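You operate a simulated robot arm through the tools that you are given. There is no shell and no other tool.

You are at the controls of a simulated robot arm. One attempt, no reset.

## Task
Chock the round tube on the trestles from both sides and lock both chocks.
Fine: yellow chock to within 12 mm and locked first, then the blue one, till under 8 mm of play is left.
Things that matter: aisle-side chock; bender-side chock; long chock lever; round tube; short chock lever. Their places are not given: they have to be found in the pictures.

It is judged by the outcome, as a careful person would: the job done as asked, and still so three seconds after it is handed in. It fails if anything else is knocked over, pushed out of place, dropped, spilled or broken.

## Robot
A 7-joint arm with a two-finger gripper, fixed in place. Base frame: the origin is on the floor under the middle of its stand, x ahead of it, y to its left, z up; the work surface is at about z = 0.75. Readings come in m, rad, newtons and seconds.
With the tool pointing down near the work surface it reaches from about 0.32 to 0.72 m from the base axis. Its first joint turns from -1.152 to 1.152 rad. Payload 2.45 kg.
The tool frame sits at the grasp point between the pads (the TCP): z along the fingers, y along the line on which they close. The tips reach 0.026 m beyond it. The gripper opens to 0.096 m; its body begins 0.069 m behind the TCP.
Orientation is told as [roll, pitch, yaw] about the base's x, y, z axes, in that order, counted from this pose: with the fingers straight down and closing along the base's y, the tool's x points along the base's -x, its y along +y and its z along -z.

## Interface
- The arm moves only by the tool move_arm. Its argument "moves" is one flat list of numbers, 7 for each row, row after row: the turn, a rotation vector about the base's x, y, z in rad, then the shift along the base's x, y, z in m, then the gripper command, from -1 (fully open) to 1 (shut), values between in proportion. In form: [rx, ry, rz, dx, dy, dz, gripper, rx, ry, rz, dx, dy, dz, gripper, ...]. A call has 1 to 20 rows; each row shifts and turns the commanded pose from where the row before left it. A row lasts 0.2 s, in which the tool goes at most 0.05 m and 0.15 rad; a call with a longer step from one row to the next is refused whole, and so is a gripper value outside its range. A pose out of reach is approached as far as the arm can. The call stops where the force on the tool passes 90 N (or 10 N more than at its start, if that is more) or the arm is blocked; 0.2 s more then pass. The fingers move at their own pace (about 0.05 m/s each) and stop on an object; they squeeze with about 28 N. The grip force told is the motor's: it shows also when the fingers shut on nothing. Time passes only in rows, and 0.2 s behind the last, so rows that do not move let the fingers close. The reply holds the time, the measured pose of the TCP, the force on the tool along the base axes, the opening and the grip force, in the units named above and with some noise, with the torque about the TCP (base axes, N m) and any sound that the robot's microphone picked up, and new pictures: "views" is both (left out), scene, wrist or none.
- Cameras (640 x 400 px; columns grow to the right, rows downward): "scene" is fixed at [0.1576, -0.3996, 1.4013]; the picture's right is [0.78, -0.62, 0.00], its down [-0.48, -0.60, -0.64] and it looks along [0.40, 0.50, -0.77] (base axes); focal length 348 px, centre (320, 200). "wrist" rides on the gripper at [0.082, 0.003, -0.098] in the tool frame; the picture's right is [-0.04, 1.00, 0.00], its down [-0.73, -0.03, -0.68] and it looks along [-0.68, -0.03, 0.73] (tool axes); focal length 256 px, centre (320, 200).
- point_at(camera, pixels): for up to 12 pixels [column, row] of the newest picture of that camera ("zoom" is the newest enlarged one), the place [x, y, z] in the base frame of the surface seen there, good to about 0.003 m. No time passes.
- enlarge(camera, box): a new picture of the part [left, top, right, bottom] of that camera's present view, enlarged. No time passes.
- hand_in(): hands the job in; it is judged then, once.

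Unless the task says otherwise, let go and move clear before handing in.

The tools are called after "Call:" by a JSON object that holds its "name" and its "arguments". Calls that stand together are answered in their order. move_arm: Moves the arm, as the interface text tells. Its arguments: {"type":"object","properties":{"moves":{"type":"array","items":{"type":"number"}},"views":{"type":"string","enum":["both","scene","wrist","none"]}},"required":["moves"]} The other tools are called the same way: point_at (camera, pixels) gives the place of the surface under pixels of a picture; enlarge (camera, box) takes an enlarged picture of a part of a camera's view; hand_in () hands the job in.

At the start:

```text
t: 0.0
tcp_pos: [0.3398, -0.1478, 1.0225]
tcp_rot: [-0.001, 0.001, -0.001]
wrist_force: [0.1, -0.2, -0.2]
moment: [0.0, 0.01, 0.0]
opening: 0.0961
finger_force: 0.1
```

scene: 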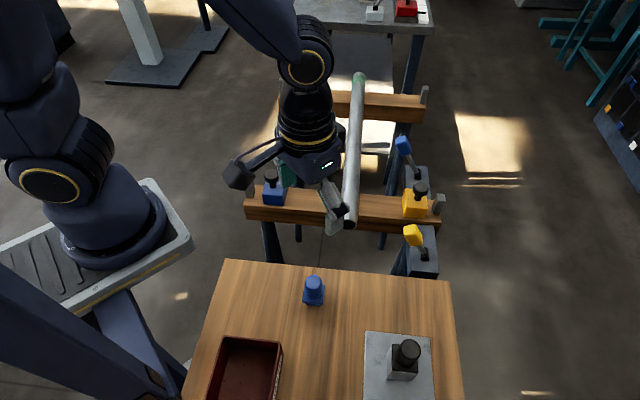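
wrist: 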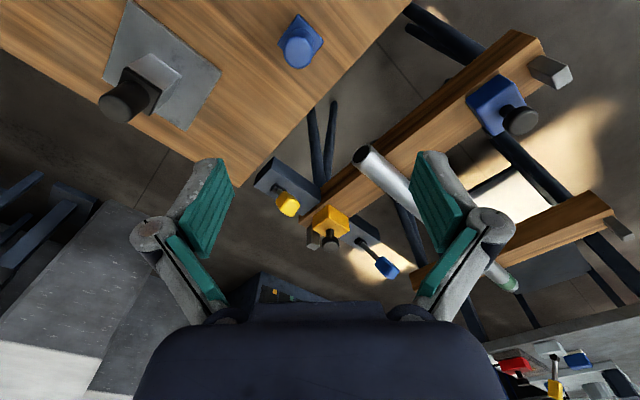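

The scene shows the tube on two trestle bars (column ~355, rows 75-225), a blue chock at (273,192), a yellow chock at (415,204), and two levers at (404,146) and (412,236). I'll enlarge to look closer before moving.

Call:
{"name": "enlarge", "arguments": {"camera": "scene", "box": [230, 60, 470, 300]}}

Call:
{"name": "enlarge", "arguments": {"camera": "wrist", "box": [220, 20, 640, 320]}}

Call:
{"name": "point_at", "arguments": {"camera": "scene", "pixels": [[273, 192], [271, 175], [415, 204], [421, 187], [404, 146], [420, 175], [412, 236], [425, 255], [438, 203], [352, 200], [358, 90], [348, 222]]}}

```text
1.67 times, centred on (350, 180) of scene
```

zoom: 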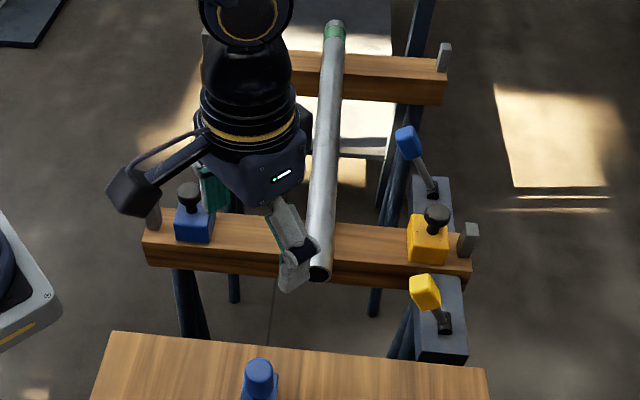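

```text
1.33 times, centred on (430, 170) of wrist
```

zoom: 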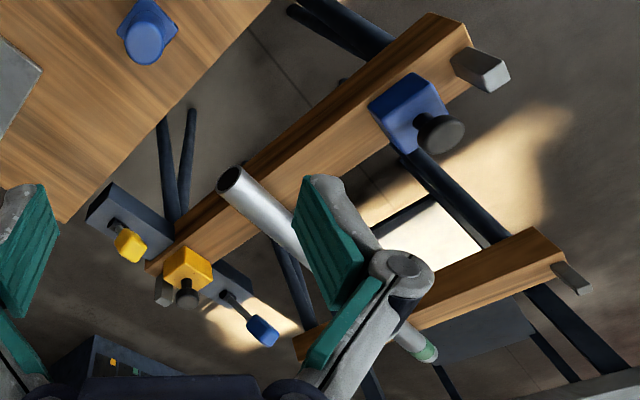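

```text
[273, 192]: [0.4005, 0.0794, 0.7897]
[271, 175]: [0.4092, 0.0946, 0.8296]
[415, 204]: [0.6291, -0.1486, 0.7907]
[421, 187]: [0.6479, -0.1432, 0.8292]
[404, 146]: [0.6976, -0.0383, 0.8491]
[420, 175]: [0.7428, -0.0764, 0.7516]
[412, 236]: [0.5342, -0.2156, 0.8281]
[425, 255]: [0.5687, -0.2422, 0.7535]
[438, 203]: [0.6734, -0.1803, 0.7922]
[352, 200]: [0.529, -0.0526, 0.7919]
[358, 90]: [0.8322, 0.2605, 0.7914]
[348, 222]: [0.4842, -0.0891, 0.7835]
```

The beam runs diagonally at about 45° from the blue chock (0.40, 0.08) to the yellow chock (0.63, -0.15), with the tube across it. I'll zoom in on the levers and chocks to learn their shape before moving.

Call:
{"name": "enlarge", "arguments": {"camera": "scene", "box": [370, 120, 470, 290]}}

Call:
{"name": "enlarge", "arguments": {"camera": "wrist", "box": [240, 130, 420, 290]}}

Call:
{"name": "enlarge", "arguments": {"camera": "scene", "box": [230, 150, 330, 240]}}

```text
2.35 times, centred on (420, 205) of scene
```

zoom: 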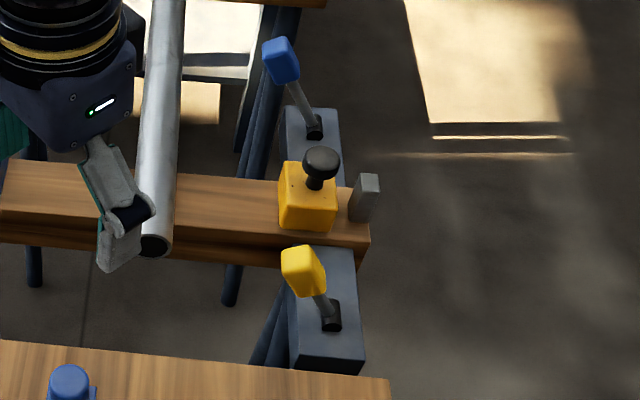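

```text
2.50 times, centred on (330, 210) of wrist
```

zoom: 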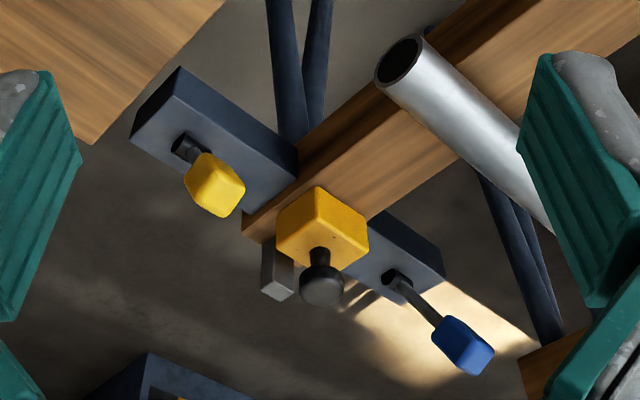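

```text
4.44 times, centred on (280, 195) of scene
```

zoom: 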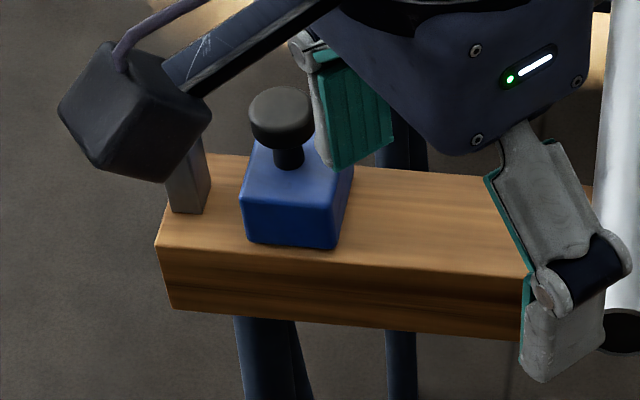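

The levers (yellow cap at scene (412,236), blue cap at (404,146)) stand tilted on dark boxes either side of the yellow chock. I'll shift the arm up and to the right so the tube is unobstructed and the wrist camera faces the levers.

Call:
{"name": "move_arm", "arguments": {"moves": [0, 0, 0, 0.0, -0.04, 0.02, -1, 0, 0, 0, 0.0, -0.04, 0.02, -1, 0, 0, 0, 0.0, -0.04, 0.0, -1], "views": "both"}}

```text
t: 0.8
tcp_pos: [0.3391, -0.2682, 1.0612]
tcp_rot: [-0.001, 0.001, 0.002]
wrist_force: [-0.1, -0.6, -0.5]
moment: [0.02, 0.02, -0.03]
opening: 0.096
finger_force: 0.1
```

scene: 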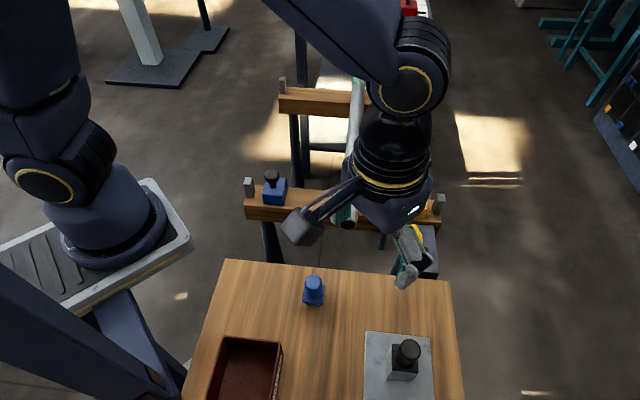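
wrist: 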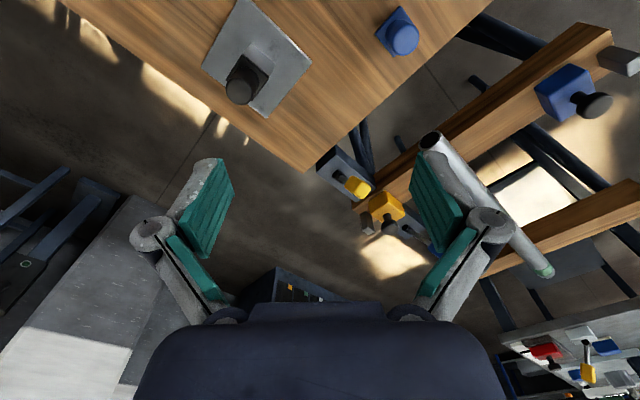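

The arm now hides the levers from the scene camera. I'll swing to above the blue chock at safe height with the tool yawed -45°, so the wrist camera looks along the beam and the scene view is free.

Call:
{"name": "move_arm", "arguments": {"moves": [0, 0, -0.098, 0.0076, 0.0435, 0, -1, 0, 0, -0.098, 0.0076, 0.0435, 0, -1, 0, 0, -0.098, 0.0076, 0.0435, 0, -1, 0, 0, -0.098, 0.0076, 0.0435, 0, -1, 0, 0, -0.098, 0.0076, 0.0435, 0, -1, 0, 0, -0.098, 0.0076, 0.0435, 0, -1, 0, 0, -0.098, 0.0076, 0.0435, 0, -1, 0, 0, -0.099, 0.0076, 0.0435, 0, -1, 0, 0, 0, 0, 0, 0, -1], "views": "both"}}

```text
t: 2.8
tcp_pos: [0.4004, 0.081, 1.0627]
tcp_rot: [0.0, 0.001, -0.785]
wrist_force: [0.7, 0.5, 0.6]
moment: [0.01, 0.04, 0.0]
opening: 0.0963
finger_force: 0.0
```

scene: 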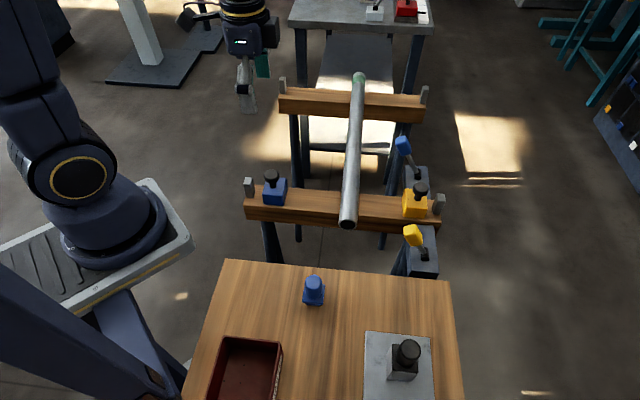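
wrist: 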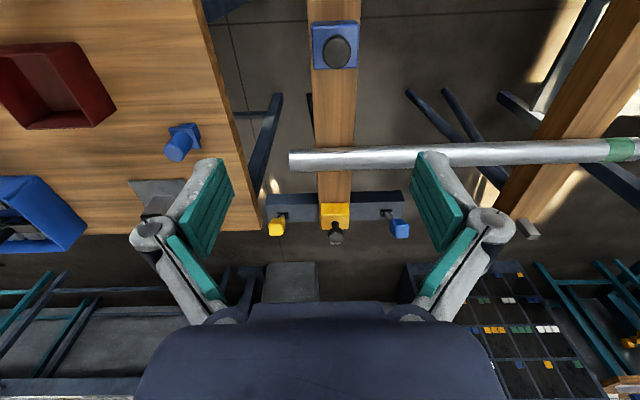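

Now both cameras see everything: in the wrist view the tube crosses the beam at rows ~150-170, blue chock at (336,46), yellow at (335,215), levers at (277,225) and (399,228). I'll zoom and measure.

Call:
{"name": "enlarge", "arguments": {"camera": "wrist", "box": [240, 130, 440, 255]}}

Call:
{"name": "enlarge", "arguments": {"camera": "scene", "box": [240, 160, 450, 291]}}

```text
3.20 times, centred on (340, 192) of wrist
```

zoom: 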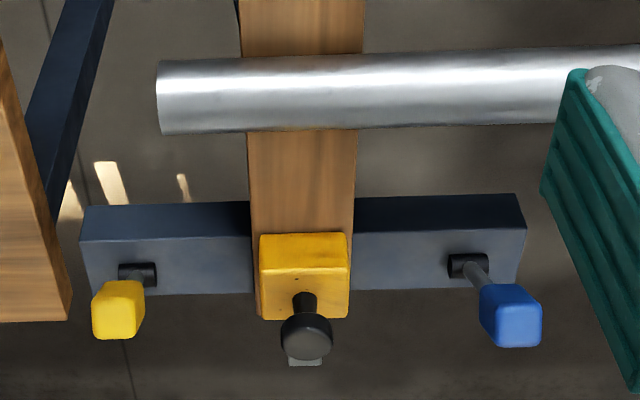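

```text
3.05 times, centred on (345, 226) of scene
```

zoom: 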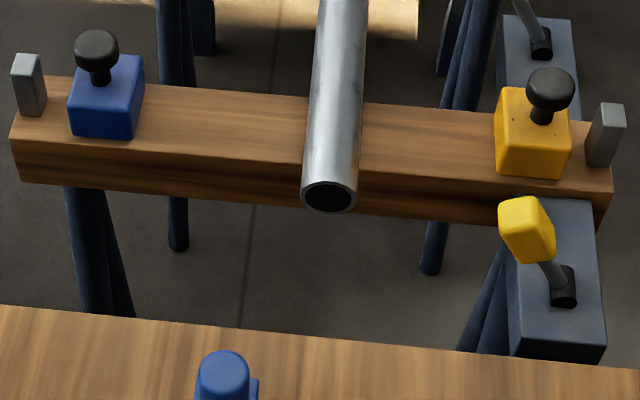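

Both chocks are blocks with a black knob, and the yellow chock sits far out near its end stop. I'll measure the key points on this zoom.

Call:
{"name": "point_at", "arguments": {"camera": "zoom", "pixels": [[96, 45], [100, 118], [131, 135], [143, 63], [499, 170], [500, 94], [550, 85], [337, 120], [309, 150], [361, 150], [520, 220], [563, 290]]}}

Call:
{"name": "point_at", "arguments": {"camera": "wrist", "pixels": [[320, 158], [340, 158], [355, 158], [336, 150], [336, 166], [277, 228], [400, 230], [335, 210], [336, 236], [321, 208], [349, 208], [336, 56]]}}

```text
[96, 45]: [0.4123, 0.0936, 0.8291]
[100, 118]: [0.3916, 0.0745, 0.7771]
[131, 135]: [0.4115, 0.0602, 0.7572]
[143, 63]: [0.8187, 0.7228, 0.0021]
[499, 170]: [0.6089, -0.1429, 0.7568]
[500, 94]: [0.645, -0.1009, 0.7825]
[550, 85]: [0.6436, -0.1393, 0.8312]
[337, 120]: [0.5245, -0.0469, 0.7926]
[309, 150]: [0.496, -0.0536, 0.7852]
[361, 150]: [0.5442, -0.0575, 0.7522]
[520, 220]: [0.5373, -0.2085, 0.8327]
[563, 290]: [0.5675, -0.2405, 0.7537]
```

```text
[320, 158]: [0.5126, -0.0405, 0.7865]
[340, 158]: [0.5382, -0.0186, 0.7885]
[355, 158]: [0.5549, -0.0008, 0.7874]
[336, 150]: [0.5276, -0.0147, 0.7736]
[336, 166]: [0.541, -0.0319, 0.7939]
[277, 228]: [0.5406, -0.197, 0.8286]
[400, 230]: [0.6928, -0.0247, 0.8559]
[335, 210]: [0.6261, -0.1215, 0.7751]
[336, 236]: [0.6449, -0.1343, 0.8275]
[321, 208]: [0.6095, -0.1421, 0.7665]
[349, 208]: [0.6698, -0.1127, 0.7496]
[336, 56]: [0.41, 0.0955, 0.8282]
```

Measurements: the tube axis lies at 45°, its top at z≈0.793, radius ≈21 mm; the yellow chock's inner face is ≈103 mm from the tube, blue's ≈135 mm. I'll move above the yellow chock (0.643, -0.141) for a closer look before gripping its block across the beam.

Call:
{"name": "move_arm", "arguments": {"moves": [0, 0, 0, 0.0304, -0.0278, 0, -1, 0, 0, 0, 0.0304, -0.0278, 0, -1, 0, 0, 0, 0.0304, -0.0278, -0.015, -1, 0, 0, 0, 0.0304, -0.0278, -0.015, -1, 0, 0, 0, 0.0304, -0.0278, -0.015, -1, 0, 0, 0, 0.0304, -0.0278, -0.015, -0.8, 0, 0, 0, 0.0304, -0.0278, -0.015, -0.8, 0, 0, 0, 0.0304, -0.0278, -0.015, -0.8, 0, 0, 0, 0, 0, 0, -0.8], "views": "both"}}

```text
t: 4.8
tcp_pos: [0.646, -0.142, 0.9762]
tcp_rot: [0.0, -0.001, -0.784]
wrist_force: [0.8, 0.2, 0.7]
moment: [0.0, 0.01, 0.01]
opening: 0.0862
finger_force: 0.1
```

scene: 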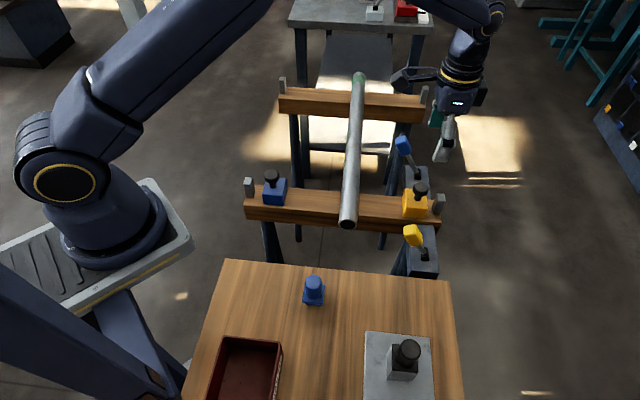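
wrist: 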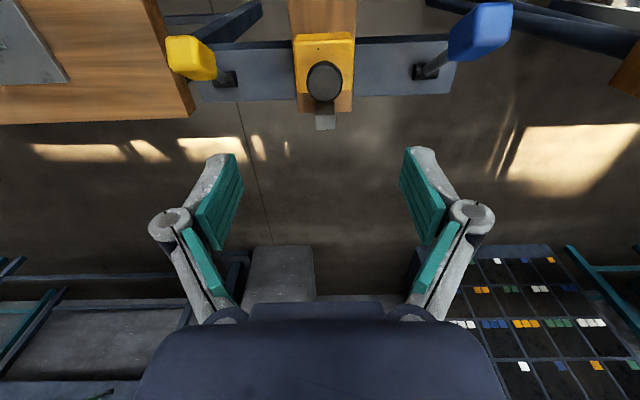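

The wrist camera now sees the yellow chock from above at (323,65), with the levers either side at (190,57) and (480,32). I'll zoom and measure its outline.

Call:
{"name": "enlarge", "arguments": {"camera": "wrist", "box": [160, 0, 520, 140]}}

Call:
{"name": "point_at", "arguments": {"camera": "wrist", "pixels": [[297, 50], [351, 50], [324, 38], [323, 75], [323, 95], [348, 88], [192, 45], [200, 62], [488, 15], [475, 45], [233, 79], [418, 72]]}}

```text
1.78 times, centred on (340, 70) of wrist
```

zoom: 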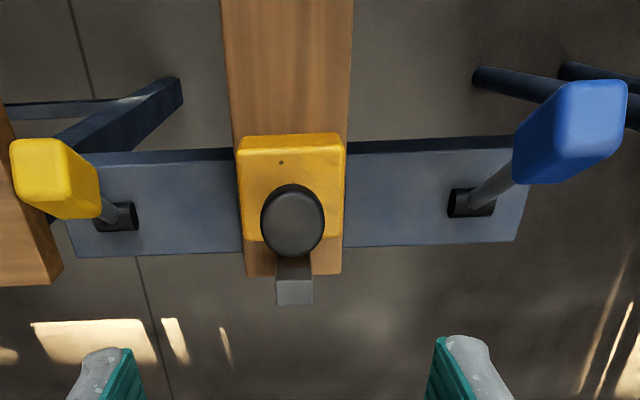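

```text
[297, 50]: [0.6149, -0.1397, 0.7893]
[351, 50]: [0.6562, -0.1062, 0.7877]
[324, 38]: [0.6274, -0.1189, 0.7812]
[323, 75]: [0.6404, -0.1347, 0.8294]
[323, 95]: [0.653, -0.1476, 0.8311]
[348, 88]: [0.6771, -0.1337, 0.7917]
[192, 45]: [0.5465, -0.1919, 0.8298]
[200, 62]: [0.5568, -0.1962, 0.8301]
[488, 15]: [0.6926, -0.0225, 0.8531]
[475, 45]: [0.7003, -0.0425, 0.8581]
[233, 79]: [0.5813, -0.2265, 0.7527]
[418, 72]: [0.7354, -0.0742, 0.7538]
```

The yellow block spans ≈55 mm across the beam, top z≈0.791, knob centre at about (0.647, -0.141) – the gripper is already centred over it. I'll descend with the fingers straddling the block to just above the beam.

Call:
{"name": "move_arm", "arguments": {"moves": [0, 0, 0, 0.0003, 0.0003, -0.04, -0.8, 0, 0, 0, 0.0003, 0.0003, -0.04, -0.8, 0, 0, 0, 0.0003, 0.0003, -0.04, -0.8, 0, 0, 0, 0.0003, 0.0003, -0.04, -0.8, 0, 0, 0, 0, 0, -0.015, -0.8, 0, 0, 0, 0, 0, -0.015, -0.8, 0, 0, 0, 0, 0, 0, -0.8], "views": "both"}}

```text
t: 6.4
tcp_pos: [0.6446, -0.1423, 0.7829]
tcp_rot: [-0.001, 0.0, -0.783]
wrist_force: [0.3, -0.2, -0.6]
moment: [-0.02, -0.01, -0.02]
opening: 0.0865
finger_force: 0.2
```

scene: 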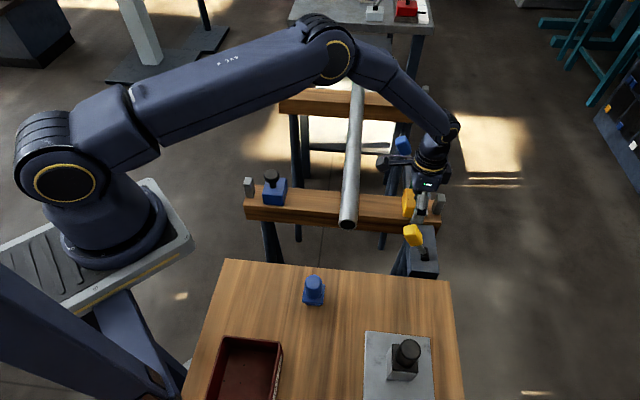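
wrist: 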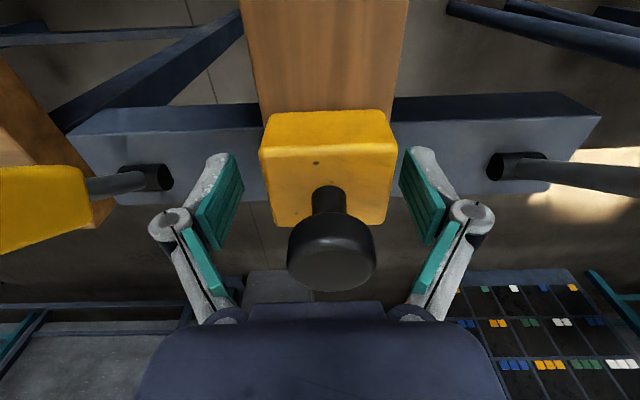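

The fingers straddle the yellow block (columns 260–398) but it looks slightly right of the gripper's centre. I'll measure its edges from this close view before closing.

Call:
{"name": "point_at", "arguments": {"camera": "wrist", "pixels": [[264, 152], [394, 150], [275, 218], [386, 216], [330, 125], [330, 160], [332, 240], [300, 245], [366, 245], [238, 185], [404, 185], [330, 280]]}}

Call:
{"name": "enlarge", "arguments": {"camera": "wrist", "box": [180, 90, 480, 300]}}

```text
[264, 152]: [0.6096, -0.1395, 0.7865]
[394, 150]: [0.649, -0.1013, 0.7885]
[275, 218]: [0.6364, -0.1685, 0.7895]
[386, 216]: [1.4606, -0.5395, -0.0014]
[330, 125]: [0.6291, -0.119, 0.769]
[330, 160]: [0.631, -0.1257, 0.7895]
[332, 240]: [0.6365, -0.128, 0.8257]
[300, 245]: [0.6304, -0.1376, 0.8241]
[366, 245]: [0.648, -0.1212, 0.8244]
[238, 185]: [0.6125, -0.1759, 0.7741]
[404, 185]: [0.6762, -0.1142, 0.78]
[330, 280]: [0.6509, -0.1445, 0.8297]
```

```text
1.90 times, centred on (330, 195) of wrist
```

zoom: 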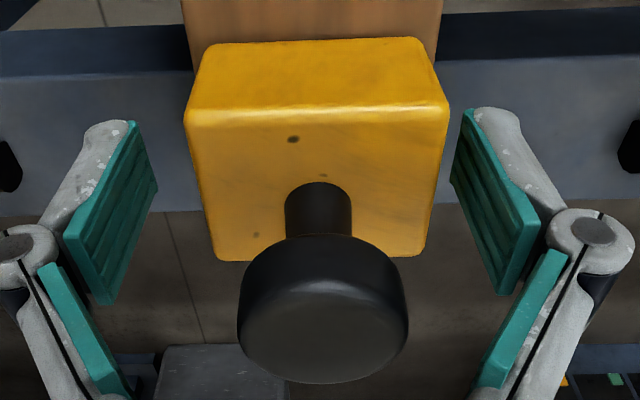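

The block's centre is at about 5 mm further along the tube direction than the gripper centre (block edges v≈0.332–0.387, pads 0.309–0.397). I'll recentre by 5 mm, lift 2 mm, and then close on the block.

Call:
{"name": "move_arm", "arguments": {"moves": [0, 0, 0, 0.0035, 0.0035, 0.002, -0.8, 0, 0, 0, 0, 0, 0, -0.8, 0, 0, 0, 0, 0, 0, -0.4, 0, 0, 0, 0, 0, 0, -0.2, 0, 0, 0, 0, 0, 0, 0.0, 0, 0, 0, 0, 0, 0, 0.2, 0, 0, 0, 0, 0, 0, 0.2], "views": "wrist"}}

```text
t: 8.0
tcp_pos: [0.6481, -0.1388, 0.7841]
tcp_rot: [-0.003, 0.0, -0.784]
wrist_force: [-7.1, -6.5, 4.0]
moment: [-0.3, 0.65, -0.14]
opening: 0.0599
finger_force: 45.0
```

wrist: 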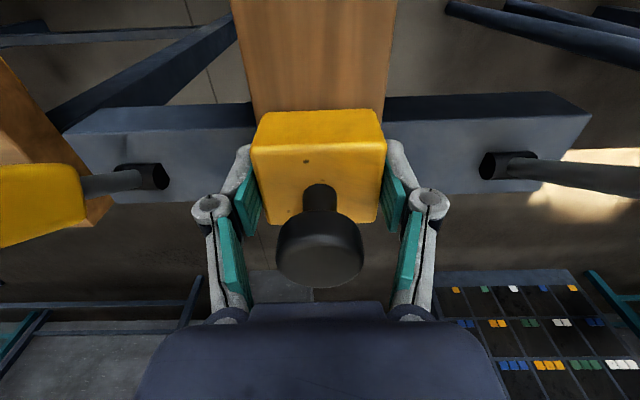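

The grip holds on the 60 mm wide block with ≈10 N sideways force toward -v, meaning the chock runs in a guide and I'm ~2 mm too far +v. I'll ease that sideways load before sliding.

Call:
{"name": "move_arm", "arguments": {"moves": [0, 0, 0, -0.001, -0.001, 0, 0.2, 0, 0, 0, 0, 0, 0, 0.2], "views": "none"}}

```text
t: 8.6
tcp_pos: [0.6465, -0.138, 0.7841]
tcp_rot: [0.0, -0.001, -0.783]
wrist_force: [-2.3, -5.1, 0.3]
moment: [-0.86, 0.5, -0.27]
opening: 0.0599
finger_force: 44.4
```

Sideways load dropped. Now I'll slide the chock a test 20 mm toward the tube along the beam (-x,+y) and read the force.

Call:
{"name": "move_arm", "arguments": {"moves": [0, 0, 0, -0.0035, 0.0035, 0, 0.2, 0, 0, 0, -0.0053, 0.0053, 0, 0.2, 0, 0, 0, -0.0053, 0.0053, 0, 0.2, 0, 0, 0, 0, 0, 0, 0.2], "views": "both"}}

```text
t: 9.6
tcp_pos: [0.6327, -0.1235, 0.7832]
tcp_rot: [0.0, -0.001, -0.784]
wrist_force: [-4.2, -6.0, 3.2]
moment: [0.03, 0.06, -0.14]
opening: 0.0597
finger_force: 45.1
```

scene: 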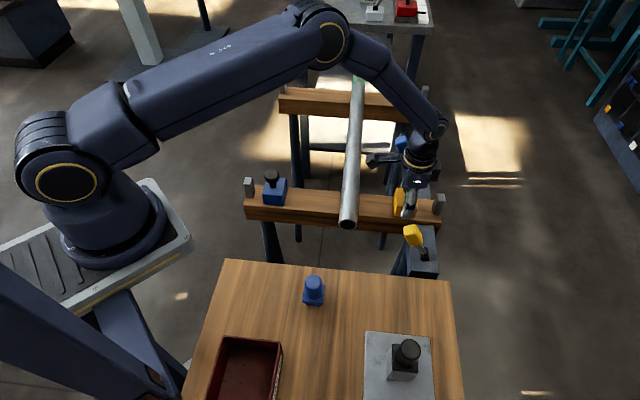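
wrist: 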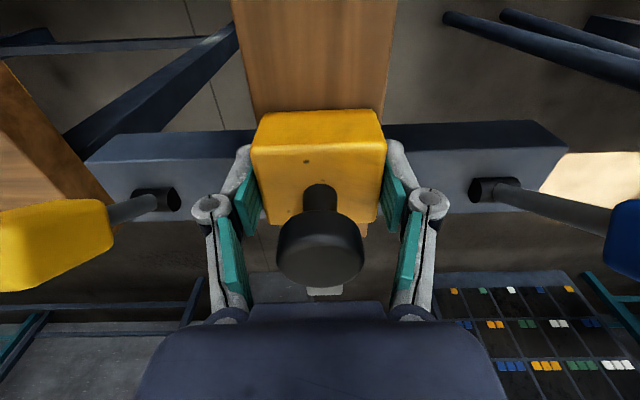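

The chock slides freely (force stays small). I'll slide another 60 mm at the same pace, then measure the gap to the tube before the fine approach.

Call:
{"name": "move_arm", "arguments": {"moves": [0, 0, 0, -0.00707, 0.00707, 0, 0.2, 0, 0, 0, -0.00707, 0.00707, 0, 0.2, 0, 0, 0, -0.00707, 0.00707, 0, 0.2, 0, 0, 0, -0.00707, 0.00707, 0, 0.2, 0, 0, 0, -0.00707, 0.00707, 0, 0.2, 0, 0, 0, -0.00707, 0.00707, 0, 0.2, 0, 0, 0, 0, 0, 0, 0.2], "views": "both"}}

```text
t: 11.2
tcp_pos: [0.5913, -0.0818, 0.7844]
tcp_rot: [-0.001, 0.0, -0.786]
wrist_force: [-8.0, -6.4, 18.5]
moment: [-0.45, -0.1, -0.05]
opening: 0.0599
finger_force: 45.3
```

scene: 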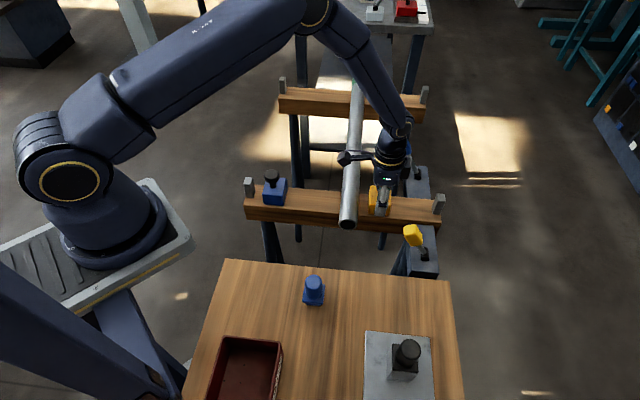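
wrist: 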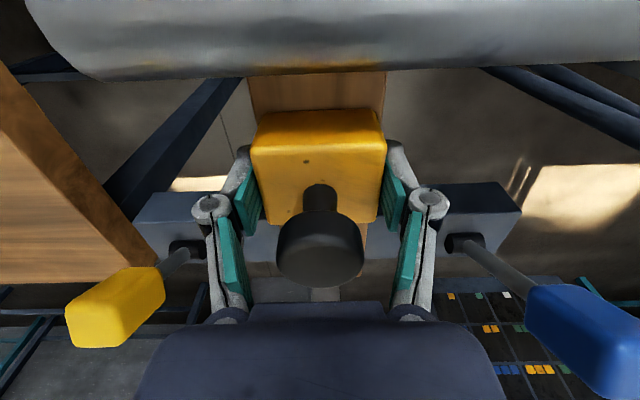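

The chock's inner face is now ≈22 mm from the tube by my estimate. I'll verify that gap with zoomed measurements.

Call:
{"name": "enlarge", "arguments": {"camera": "scene", "box": [330, 165, 410, 240]}}

Call:
{"name": "point_at", "arguments": {"camera": "wrist", "pixels": [[318, 40], [318, 58], [318, 66], [318, 76], [318, 90], [318, 104], [318, 114], [318, 125], [318, 145], [160, 60], [500, 50]]}}

```text
5.33 times, centred on (370, 202) of scene
```

zoom: 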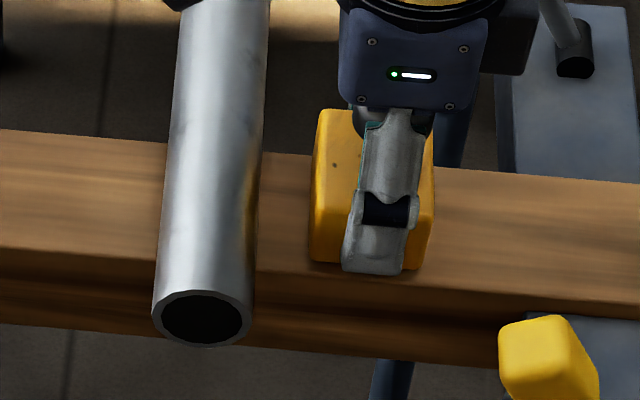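

```text
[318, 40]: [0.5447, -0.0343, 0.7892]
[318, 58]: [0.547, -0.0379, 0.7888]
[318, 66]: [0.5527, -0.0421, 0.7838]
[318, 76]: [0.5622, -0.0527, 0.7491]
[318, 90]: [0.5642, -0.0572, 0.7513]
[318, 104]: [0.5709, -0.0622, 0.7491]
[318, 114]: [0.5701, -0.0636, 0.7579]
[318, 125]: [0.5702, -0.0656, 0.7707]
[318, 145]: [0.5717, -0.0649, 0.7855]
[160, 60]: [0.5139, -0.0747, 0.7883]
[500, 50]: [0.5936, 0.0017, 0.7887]
```

The wrist points put the chock's face at u≈0.449 and the tube's flank at ≈0.426, a gap of about 22–24 mm. I'll slide 17 mm more, slowly, while easing up 1 mm to relieve the downward load.

Call:
{"name": "move_arm", "arguments": {"moves": [0, 0, 0, -0.0025, 0.0025, 0.001, 0.2, 0, 0, 0, -0.0032, 0.0032, 0, 0.2, 0, 0, 0, -0.0032, 0.0032, 0, 0.2, 0, 0, 0, -0.0031, 0.0031, 0, 0.2, 0, 0, 0, 0, 0, 0, 0.2, 0, 0, 0, 0, 0, 0, 0.2], "views": "both"}}

Call:
{"name": "enlarge", "arguments": {"camera": "scene", "box": [330, 165, 410, 240]}}

Call:
{"name": "enlarge", "arguments": {"camera": "wrist", "box": [230, 40, 410, 152]}}

```text
t: 12.6
tcp_pos: [0.5778, -0.0686, 0.7832]
tcp_rot: [0.002, 0.001, -0.784]
wrist_force: [-0.3, -1.5, -14.7]
moment: [-0.36, -1.19, -0.31]
opening: 0.0598
finger_force: 44.6
```

scene: 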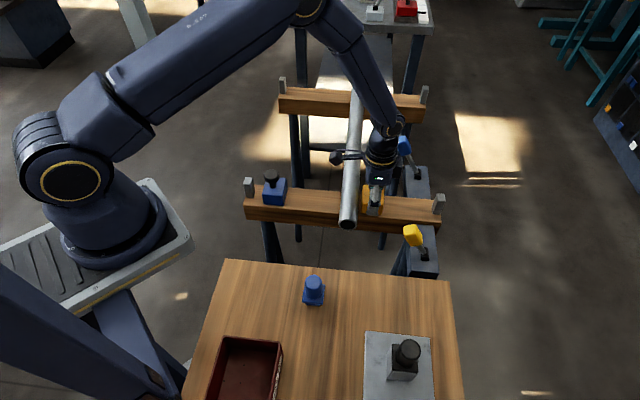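
wrist: 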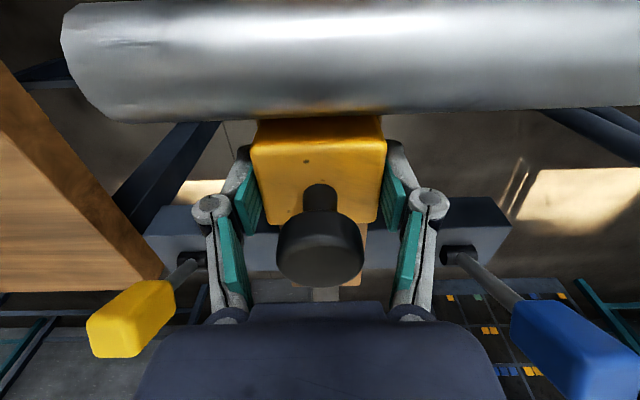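

```text
5.33 times, centred on (370, 202) of scene
```

zoom: 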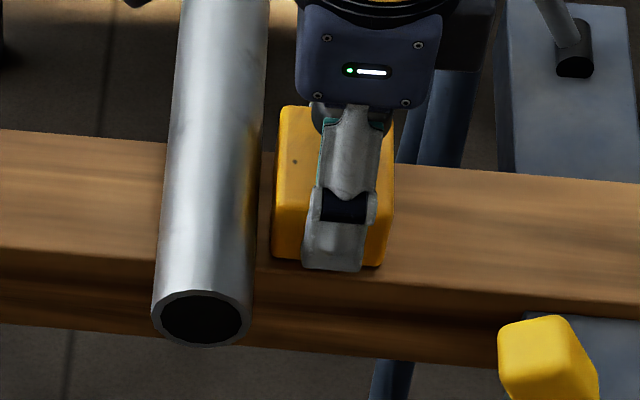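

```text
3.56 times, centred on (320, 96) of wrist
```

zoom: 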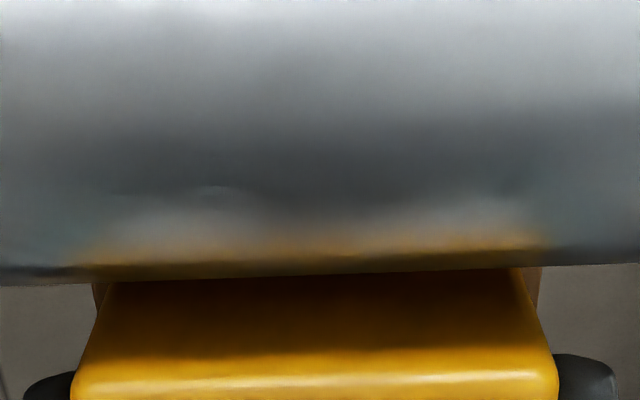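

Forces are low and the face is now about 3–6 mm from the tube by different estimates. I'll take a tighter zoom to refine it.

Call:
{"name": "enlarge", "arguments": {"camera": "scene", "box": [345, 180, 377, 220]}}

```text
10.00 times, centred on (361, 200) of scene
```

zoom: 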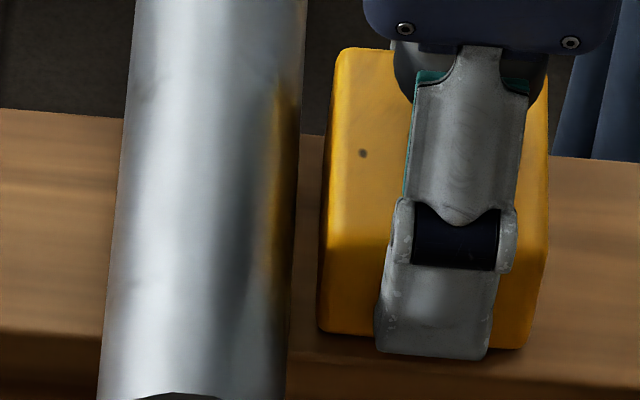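

Call:
{"name": "point_at", "arguments": {"camera": "zoom", "pixels": [[298, 150], [296, 200], [293, 260], [290, 320], [310, 200], [305, 300], [327, 150], [323, 220], [320, 300], [335, 60], [340, 150], [333, 230]]}}

Call:
{"name": "point_at", "arguments": {"camera": "zoom", "pixels": [[200, 100], [200, 150], [200, 200], [200, 250], [200, 300], [130, 150], [125, 200], [120, 250], [285, 150], [285, 200], [280, 250], [275, 300]]}}

```text
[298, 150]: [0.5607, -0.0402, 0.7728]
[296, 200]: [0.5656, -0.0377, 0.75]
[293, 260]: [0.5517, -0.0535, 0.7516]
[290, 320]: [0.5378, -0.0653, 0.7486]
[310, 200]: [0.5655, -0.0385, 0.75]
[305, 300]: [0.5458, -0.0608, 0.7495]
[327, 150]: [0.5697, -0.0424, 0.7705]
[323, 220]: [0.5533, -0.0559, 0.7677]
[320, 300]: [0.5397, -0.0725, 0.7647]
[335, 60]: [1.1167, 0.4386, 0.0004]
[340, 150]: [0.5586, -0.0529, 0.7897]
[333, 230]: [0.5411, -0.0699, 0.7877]
```

```text
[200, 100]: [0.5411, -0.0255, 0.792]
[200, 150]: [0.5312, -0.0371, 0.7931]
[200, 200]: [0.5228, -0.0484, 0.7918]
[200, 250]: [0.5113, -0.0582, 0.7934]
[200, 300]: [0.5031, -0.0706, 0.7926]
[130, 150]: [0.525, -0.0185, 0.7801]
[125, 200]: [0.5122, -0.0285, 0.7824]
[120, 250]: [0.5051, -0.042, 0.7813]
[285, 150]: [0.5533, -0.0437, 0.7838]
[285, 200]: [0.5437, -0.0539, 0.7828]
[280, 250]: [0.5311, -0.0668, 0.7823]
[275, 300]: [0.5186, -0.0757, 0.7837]
```

Averages give the face at u≈0.431 and the tube flank at ≈0.425: about 5–6 mm gap. I'll slide 2.5 mm more and re-measure, easing down 0.7 mm to remove the vertical pull.

Call:
{"name": "move_arm", "arguments": {"moves": [0, 0, 0, -0.0009, 0.0009, -0.0004, 0.2, 0, 0, 0, -0.0009, 0.0009, -0.0003, 0.2, 0, 0, 0, 0, 0, 0, 0.2], "views": "both"}}

Call:
{"name": "enlarge", "arguments": {"camera": "scene", "box": [345, 180, 377, 220]}}

Call:
{"name": "point_at", "arguments": {"camera": "zoom", "pixels": [[299, 120], [298, 150], [285, 150], [285, 200], [280, 250], [305, 150], [306, 180], [305, 210], [303, 240], [301, 270], [300, 300], [298, 320]]}}

```text
t: 13.4
tcp_pos: [0.5762, -0.0679, 0.7843]
tcp_rot: [-0.001, 0.003, -0.782]
wrist_force: [0.9, -1.6, -23.3]
moment: [0.38, -0.36, -0.06]
opening: 0.06
finger_force: 44.8
```

scene: 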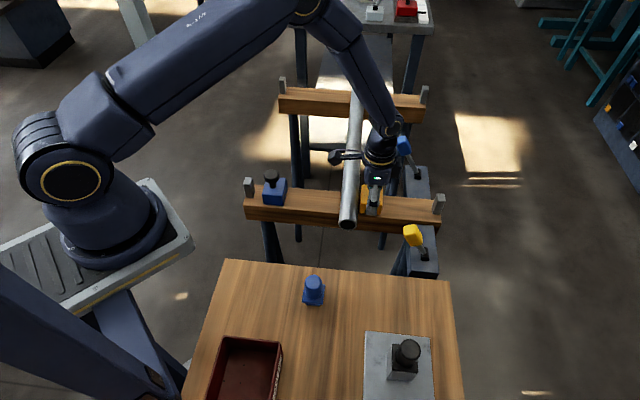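
wrist: 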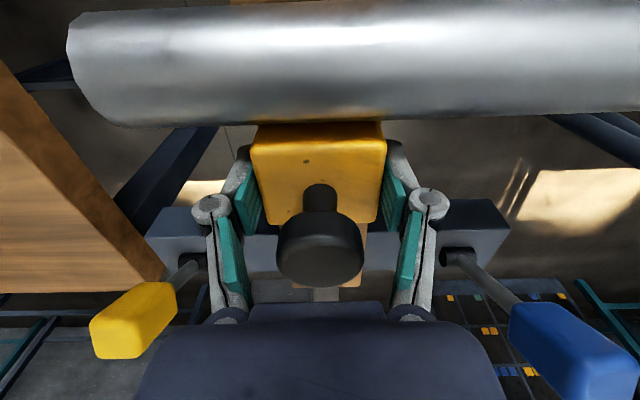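

```text
10.00 times, centred on (361, 200) of scene
```

zoom: 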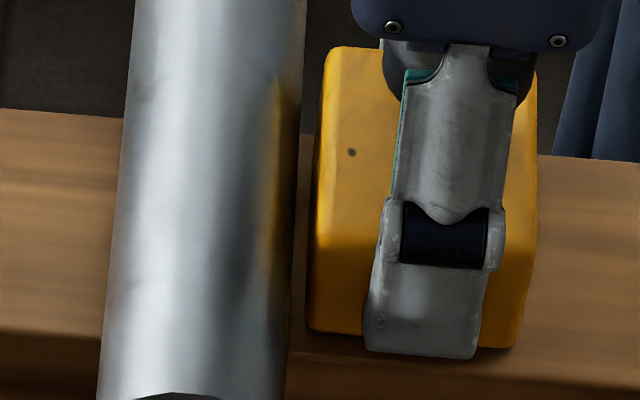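

```text
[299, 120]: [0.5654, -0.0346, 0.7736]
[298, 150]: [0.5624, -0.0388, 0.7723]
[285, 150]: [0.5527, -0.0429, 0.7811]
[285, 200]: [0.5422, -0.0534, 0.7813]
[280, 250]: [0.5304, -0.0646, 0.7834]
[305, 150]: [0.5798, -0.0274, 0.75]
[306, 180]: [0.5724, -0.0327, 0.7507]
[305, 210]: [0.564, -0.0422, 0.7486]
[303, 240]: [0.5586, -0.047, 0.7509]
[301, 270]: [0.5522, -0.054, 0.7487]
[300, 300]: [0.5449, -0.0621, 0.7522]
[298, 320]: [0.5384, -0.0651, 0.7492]
```

The visible gap in the zoom is ≈17 px at 10× (≈4–5 mm), clear of the tube. I'll take 2 mm more, with 1 mm down to reduce the 23 N vertical pull.

Call:
{"name": "move_arm", "arguments": {"moves": [0, 0, 0, -0.0007, 0.0007, -0.0006, 0.2, 0, 0, 0, -0.0007, 0.0007, -0.0006, 0.2, 0, 0, 0, 0, 0, 0, 0.2], "views": "scene"}}

Call:
{"name": "enlarge", "arguments": {"camera": "scene", "box": [345, 180, 377, 220]}}

```text
t: 14.2
tcp_pos: [0.5763, -0.067, 0.7841]
tcp_rot: [0.0, 0.001, -0.784]
wrist_force: [1.8, 0.6, -3.0]
moment: [0.6, 1.14, -0.1]
opening: 0.0597
finger_force: 45.5
```

scene: 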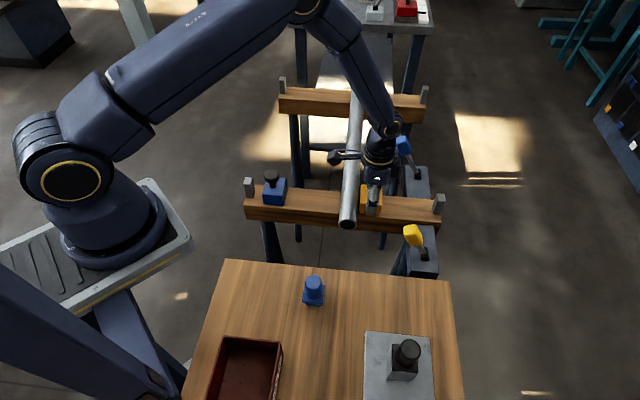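

```text
10.00 times, centred on (361, 200) of scene
```

zoom: 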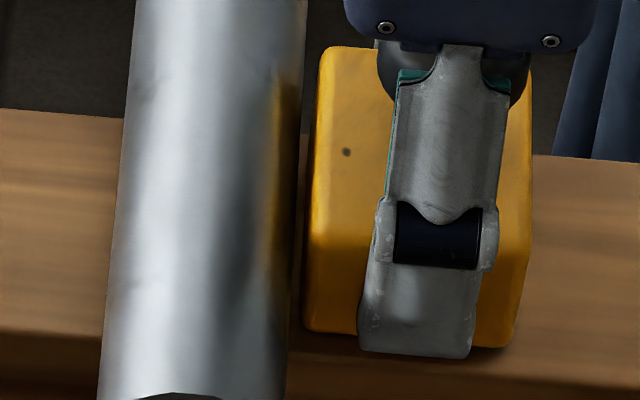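

The gap is now ≈11 px at 10× (≈3 mm), no contact with the tube. I'll release the yellow chock and lift straight up, then recheck.

Call:
{"name": "move_arm", "arguments": {"moves": [0, 0, 0, 0, 0, 0, 0.0, 0, 0, 0, 0, 0, 0, -0.4, 0, 0, 0, 0, 0, 0, -0.6, 0, 0, 0, 0, 0, 0, -0.6, 0, 0, 0, 0, 0, 0.02, -0.6, 0, 0, 0, 0, 0, 0.04, -0.6, 0, 0, 0, 0, 0, 0.04, -0.6, 0, 0, 0, 0, 0, 0.04, -0.6, 0, 0, 0, 0, 0, 0.03, -0.6, 0, 0, 0, 0, 0, 0, -0.6], "views": "both"}}

Call:
{"name": "enlarge", "arguments": {"camera": "scene", "box": [345, 180, 377, 220]}}

```text
t: 16.4
tcp_pos: [0.5766, -0.0662, 0.9546]
tcp_rot: [-0.001, 0.001, -0.785]
wrist_force: [-0.1, 1.0, 0.0]
moment: [0.02, -0.01, -0.03]
opening: 0.0766
finger_force: 0.1
```

scene: 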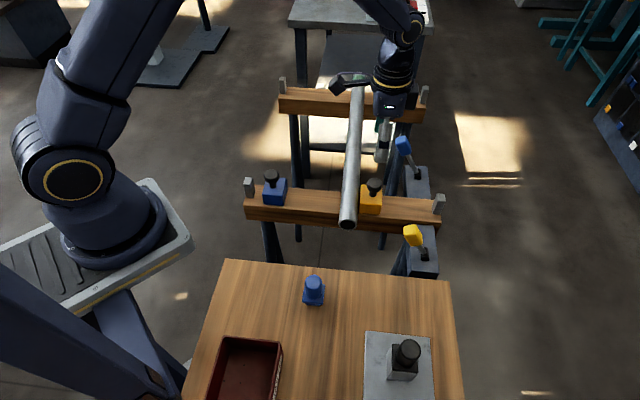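
wrist: 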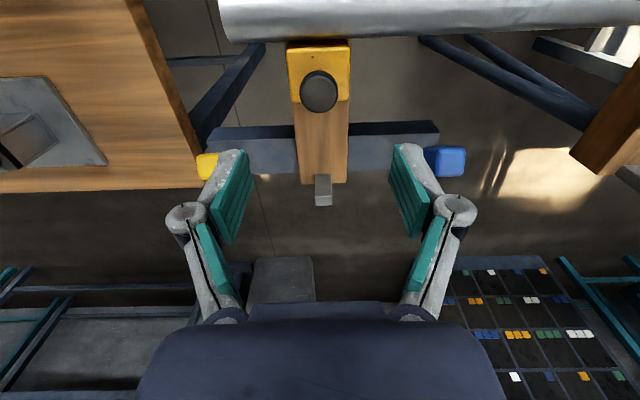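

```text
10.00 times, centred on (361, 200) of scene
```

zoom: 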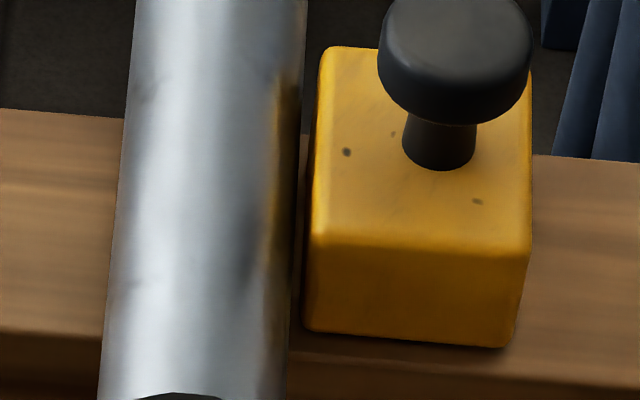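

The yellow chock stayed put after release (edge unchanged at zoom column ~308, tube unmoved). Next I close the gripper and move to the tube-side of the yellow-capped lever at safe height to look at it.

Call:
{"name": "move_arm", "arguments": {"moves": [0, 0, 0, -0.0256, -0.033, 0, 0, 0, 0, 0, -0.0256, -0.033, 0, 0.5, 0, 0, 0, -0.0256, -0.033, 0, 1, 0, 0, 0, 0, 0, 0, 1, 0, 0, 0, 0, 0, 0, 1], "views": "both"}}

Call:
{"name": "enlarge", "arguments": {"camera": "scene", "box": [385, 210, 449, 290]}}

```text
t: 17.6
tcp_pos: [0.4972, -0.1648, 0.9556]
tcp_rot: [-0.001, 0.001, -0.783]
wrist_force: [0.0, 0.8, 0.1]
moment: [0.01, 0.02, -0.02]
opening: 0.0001
finger_force: 24.5
```

scene: 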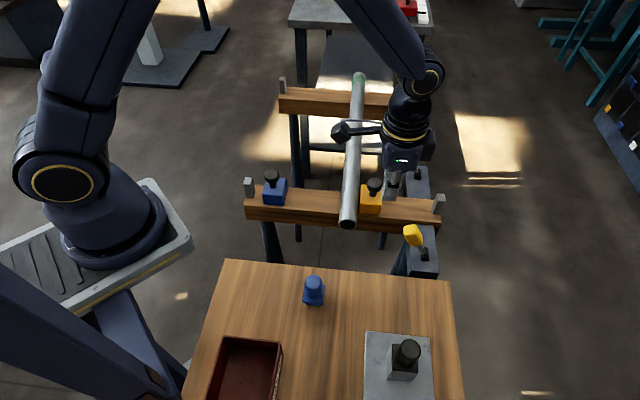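
wrist: 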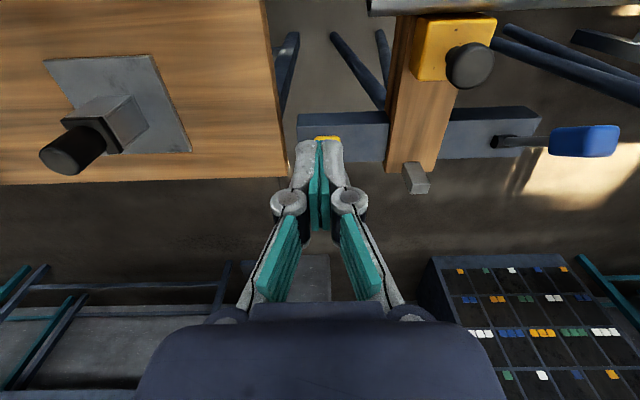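

```text
5.00 times, centred on (417, 250) of scene
```

zoom: 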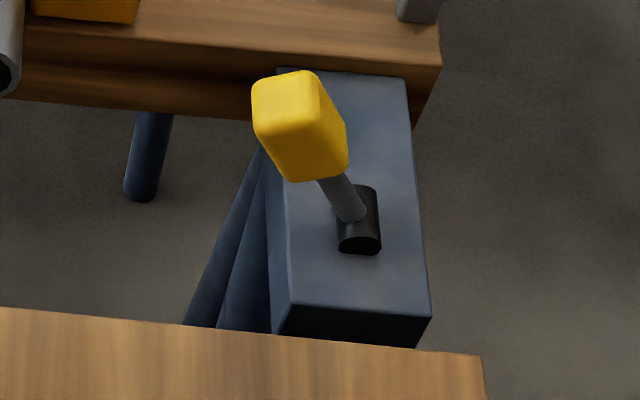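

The lever's shaft rises from the socket at zoom (358,220) and leans left toward the tube, its cap at (300,125). I'll measure cap and socket points.

Call:
{"name": "point_at", "arguments": {"camera": "zoom", "pixels": [[260, 95], [262, 120], [275, 160], [285, 85], [310, 78], [300, 130], [325, 120], [340, 150], [320, 175], [290, 178], [335, 190], [358, 245]]}}

Call:
{"name": "enlarge", "arguments": {"camera": "wrist", "box": [260, 80, 420, 220]}}

```text
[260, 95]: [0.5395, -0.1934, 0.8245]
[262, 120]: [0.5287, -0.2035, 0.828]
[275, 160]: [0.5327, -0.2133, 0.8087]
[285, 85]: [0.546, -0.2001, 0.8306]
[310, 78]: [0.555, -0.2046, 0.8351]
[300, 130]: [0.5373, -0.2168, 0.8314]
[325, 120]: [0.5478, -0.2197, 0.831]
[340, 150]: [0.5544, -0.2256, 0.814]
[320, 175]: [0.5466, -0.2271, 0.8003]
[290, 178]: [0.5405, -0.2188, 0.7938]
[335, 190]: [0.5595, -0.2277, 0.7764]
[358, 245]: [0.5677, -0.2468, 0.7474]
```

```text
2.86 times, centred on (340, 150) of wrist
```

zoom: 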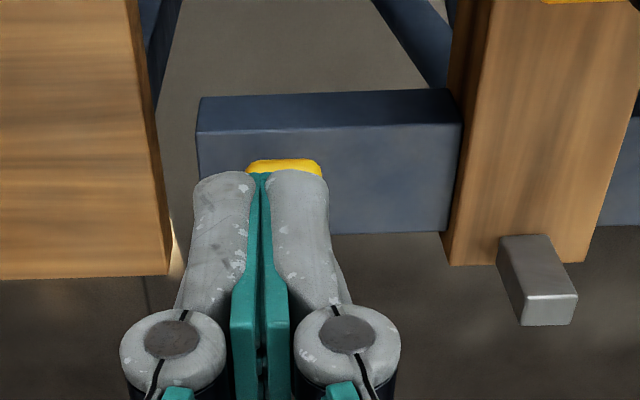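

The cap spans u≈0.518–0.55, v≈0.225–0.25, z≈0.79–0.836, leaning about 30° toward the tube. I'll descend with closed fingers on its tube side, clear of the cap, tips near z≈0.80.

Call:
{"name": "move_arm", "arguments": {"moves": [0, 0, 0, 0.001, 0.001, -0.032, 1, 0, 0, 0, 0.0015, 0.0015, -0.032, 1, 0, 0, 0, 0, 0, -0.032, 1, 0, 0, 0, 0, 0, -0.031, 1, 0, 0, 0, 0, 0, 0, 1], "views": "both"}}

Call:
{"name": "enlarge", "arguments": {"camera": "scene", "box": [345, 180, 441, 300]}}

```text
t: 18.8
tcp_pos: [0.4997, -0.1641, 0.8255]
tcp_rot: [0.0, -0.001, -0.784]
wrist_force: [-0.2, -0.5, -0.6]
moment: [0.01, -0.02, 0.03]
opening: 0.0
finger_force: 27.5
```

scene: 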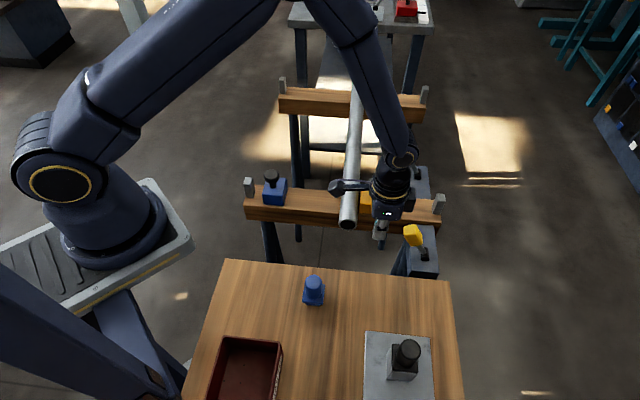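
wrist: 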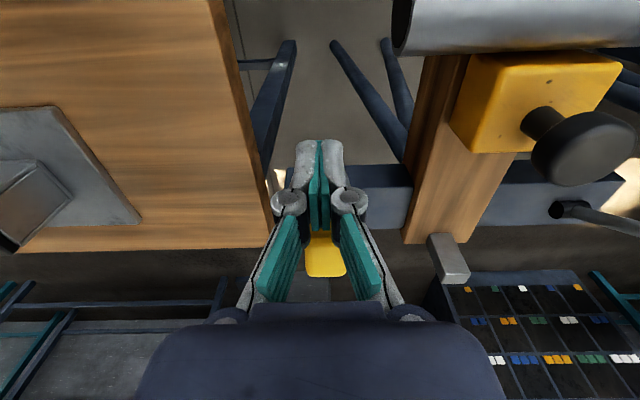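

```text
3.33 times, centred on (393, 240) of scene
```

zoom: 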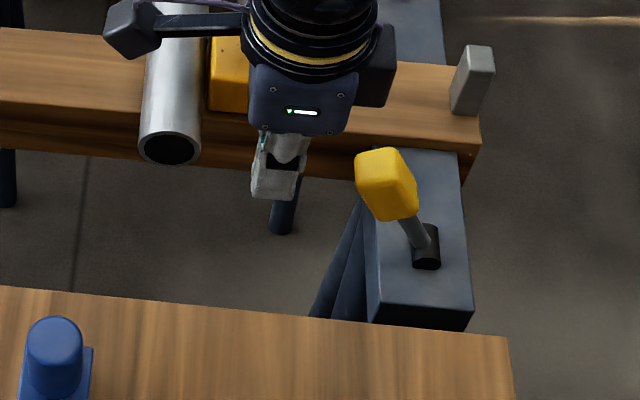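

The fingers are lined up to the tube side of the yellow cap with nothing between them. I'll push away from the tube (+x,-y) in small steps, watching force and sound.

Call:
{"name": "move_arm", "arguments": {"moves": [0, 0, 0, 0.00707, -0.00707, 0, 1, 0, 0, 0, 0.00707, -0.00707, 0, 1, 0, 0, 0, 0.00707, -0.00707, 0, 1, 0, 0, 0, 0.005, -0.005, 0, 1, 0, 0, 0, 0.005, -0.005, 0, 1, 0, 0, 0, 0.005, -0.005, 0, 1, 0, 0, 0, 0.005, -0.005, 0, 1], "views": "both"}}

Call:
{"name": "enlarge", "arguments": {"camera": "scene", "box": [345, 180, 441, 300]}}

```text
t: 20.4
tcp_pos: [0.5436, -0.203, 0.8245]
tcp_rot: [0.001, -0.002, -0.785]
wrist_force: [-2.3, 2.2, 0.8]
moment: [-0.03, -0.02, 0.01]
opening: 0.0061
finger_force: 27.8
```

scene: 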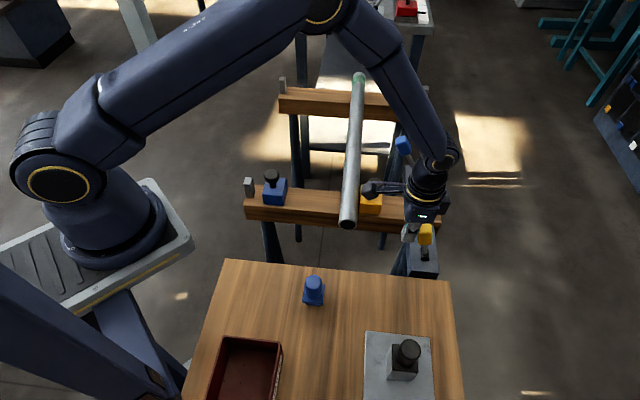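
wrist: 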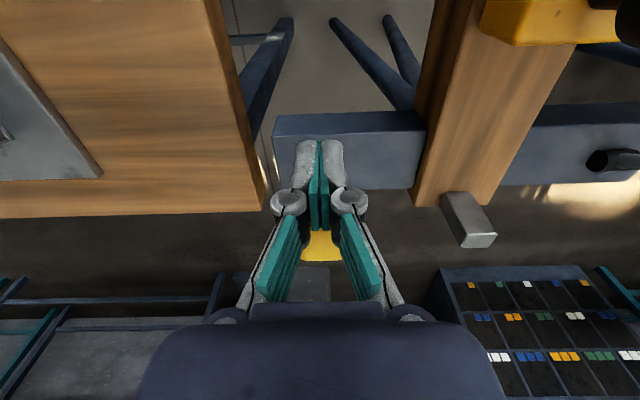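

```text
3.33 times, centred on (393, 240) of scene
```

zoom: 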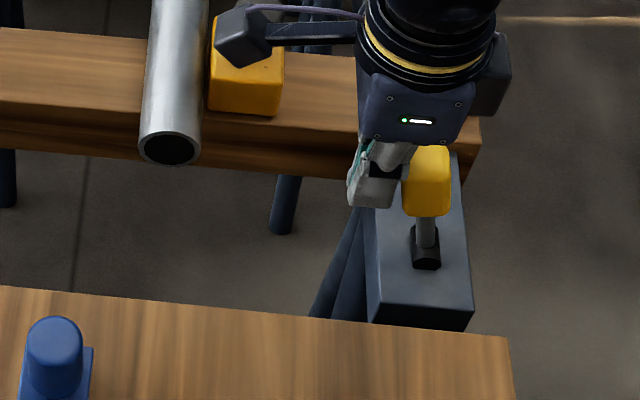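

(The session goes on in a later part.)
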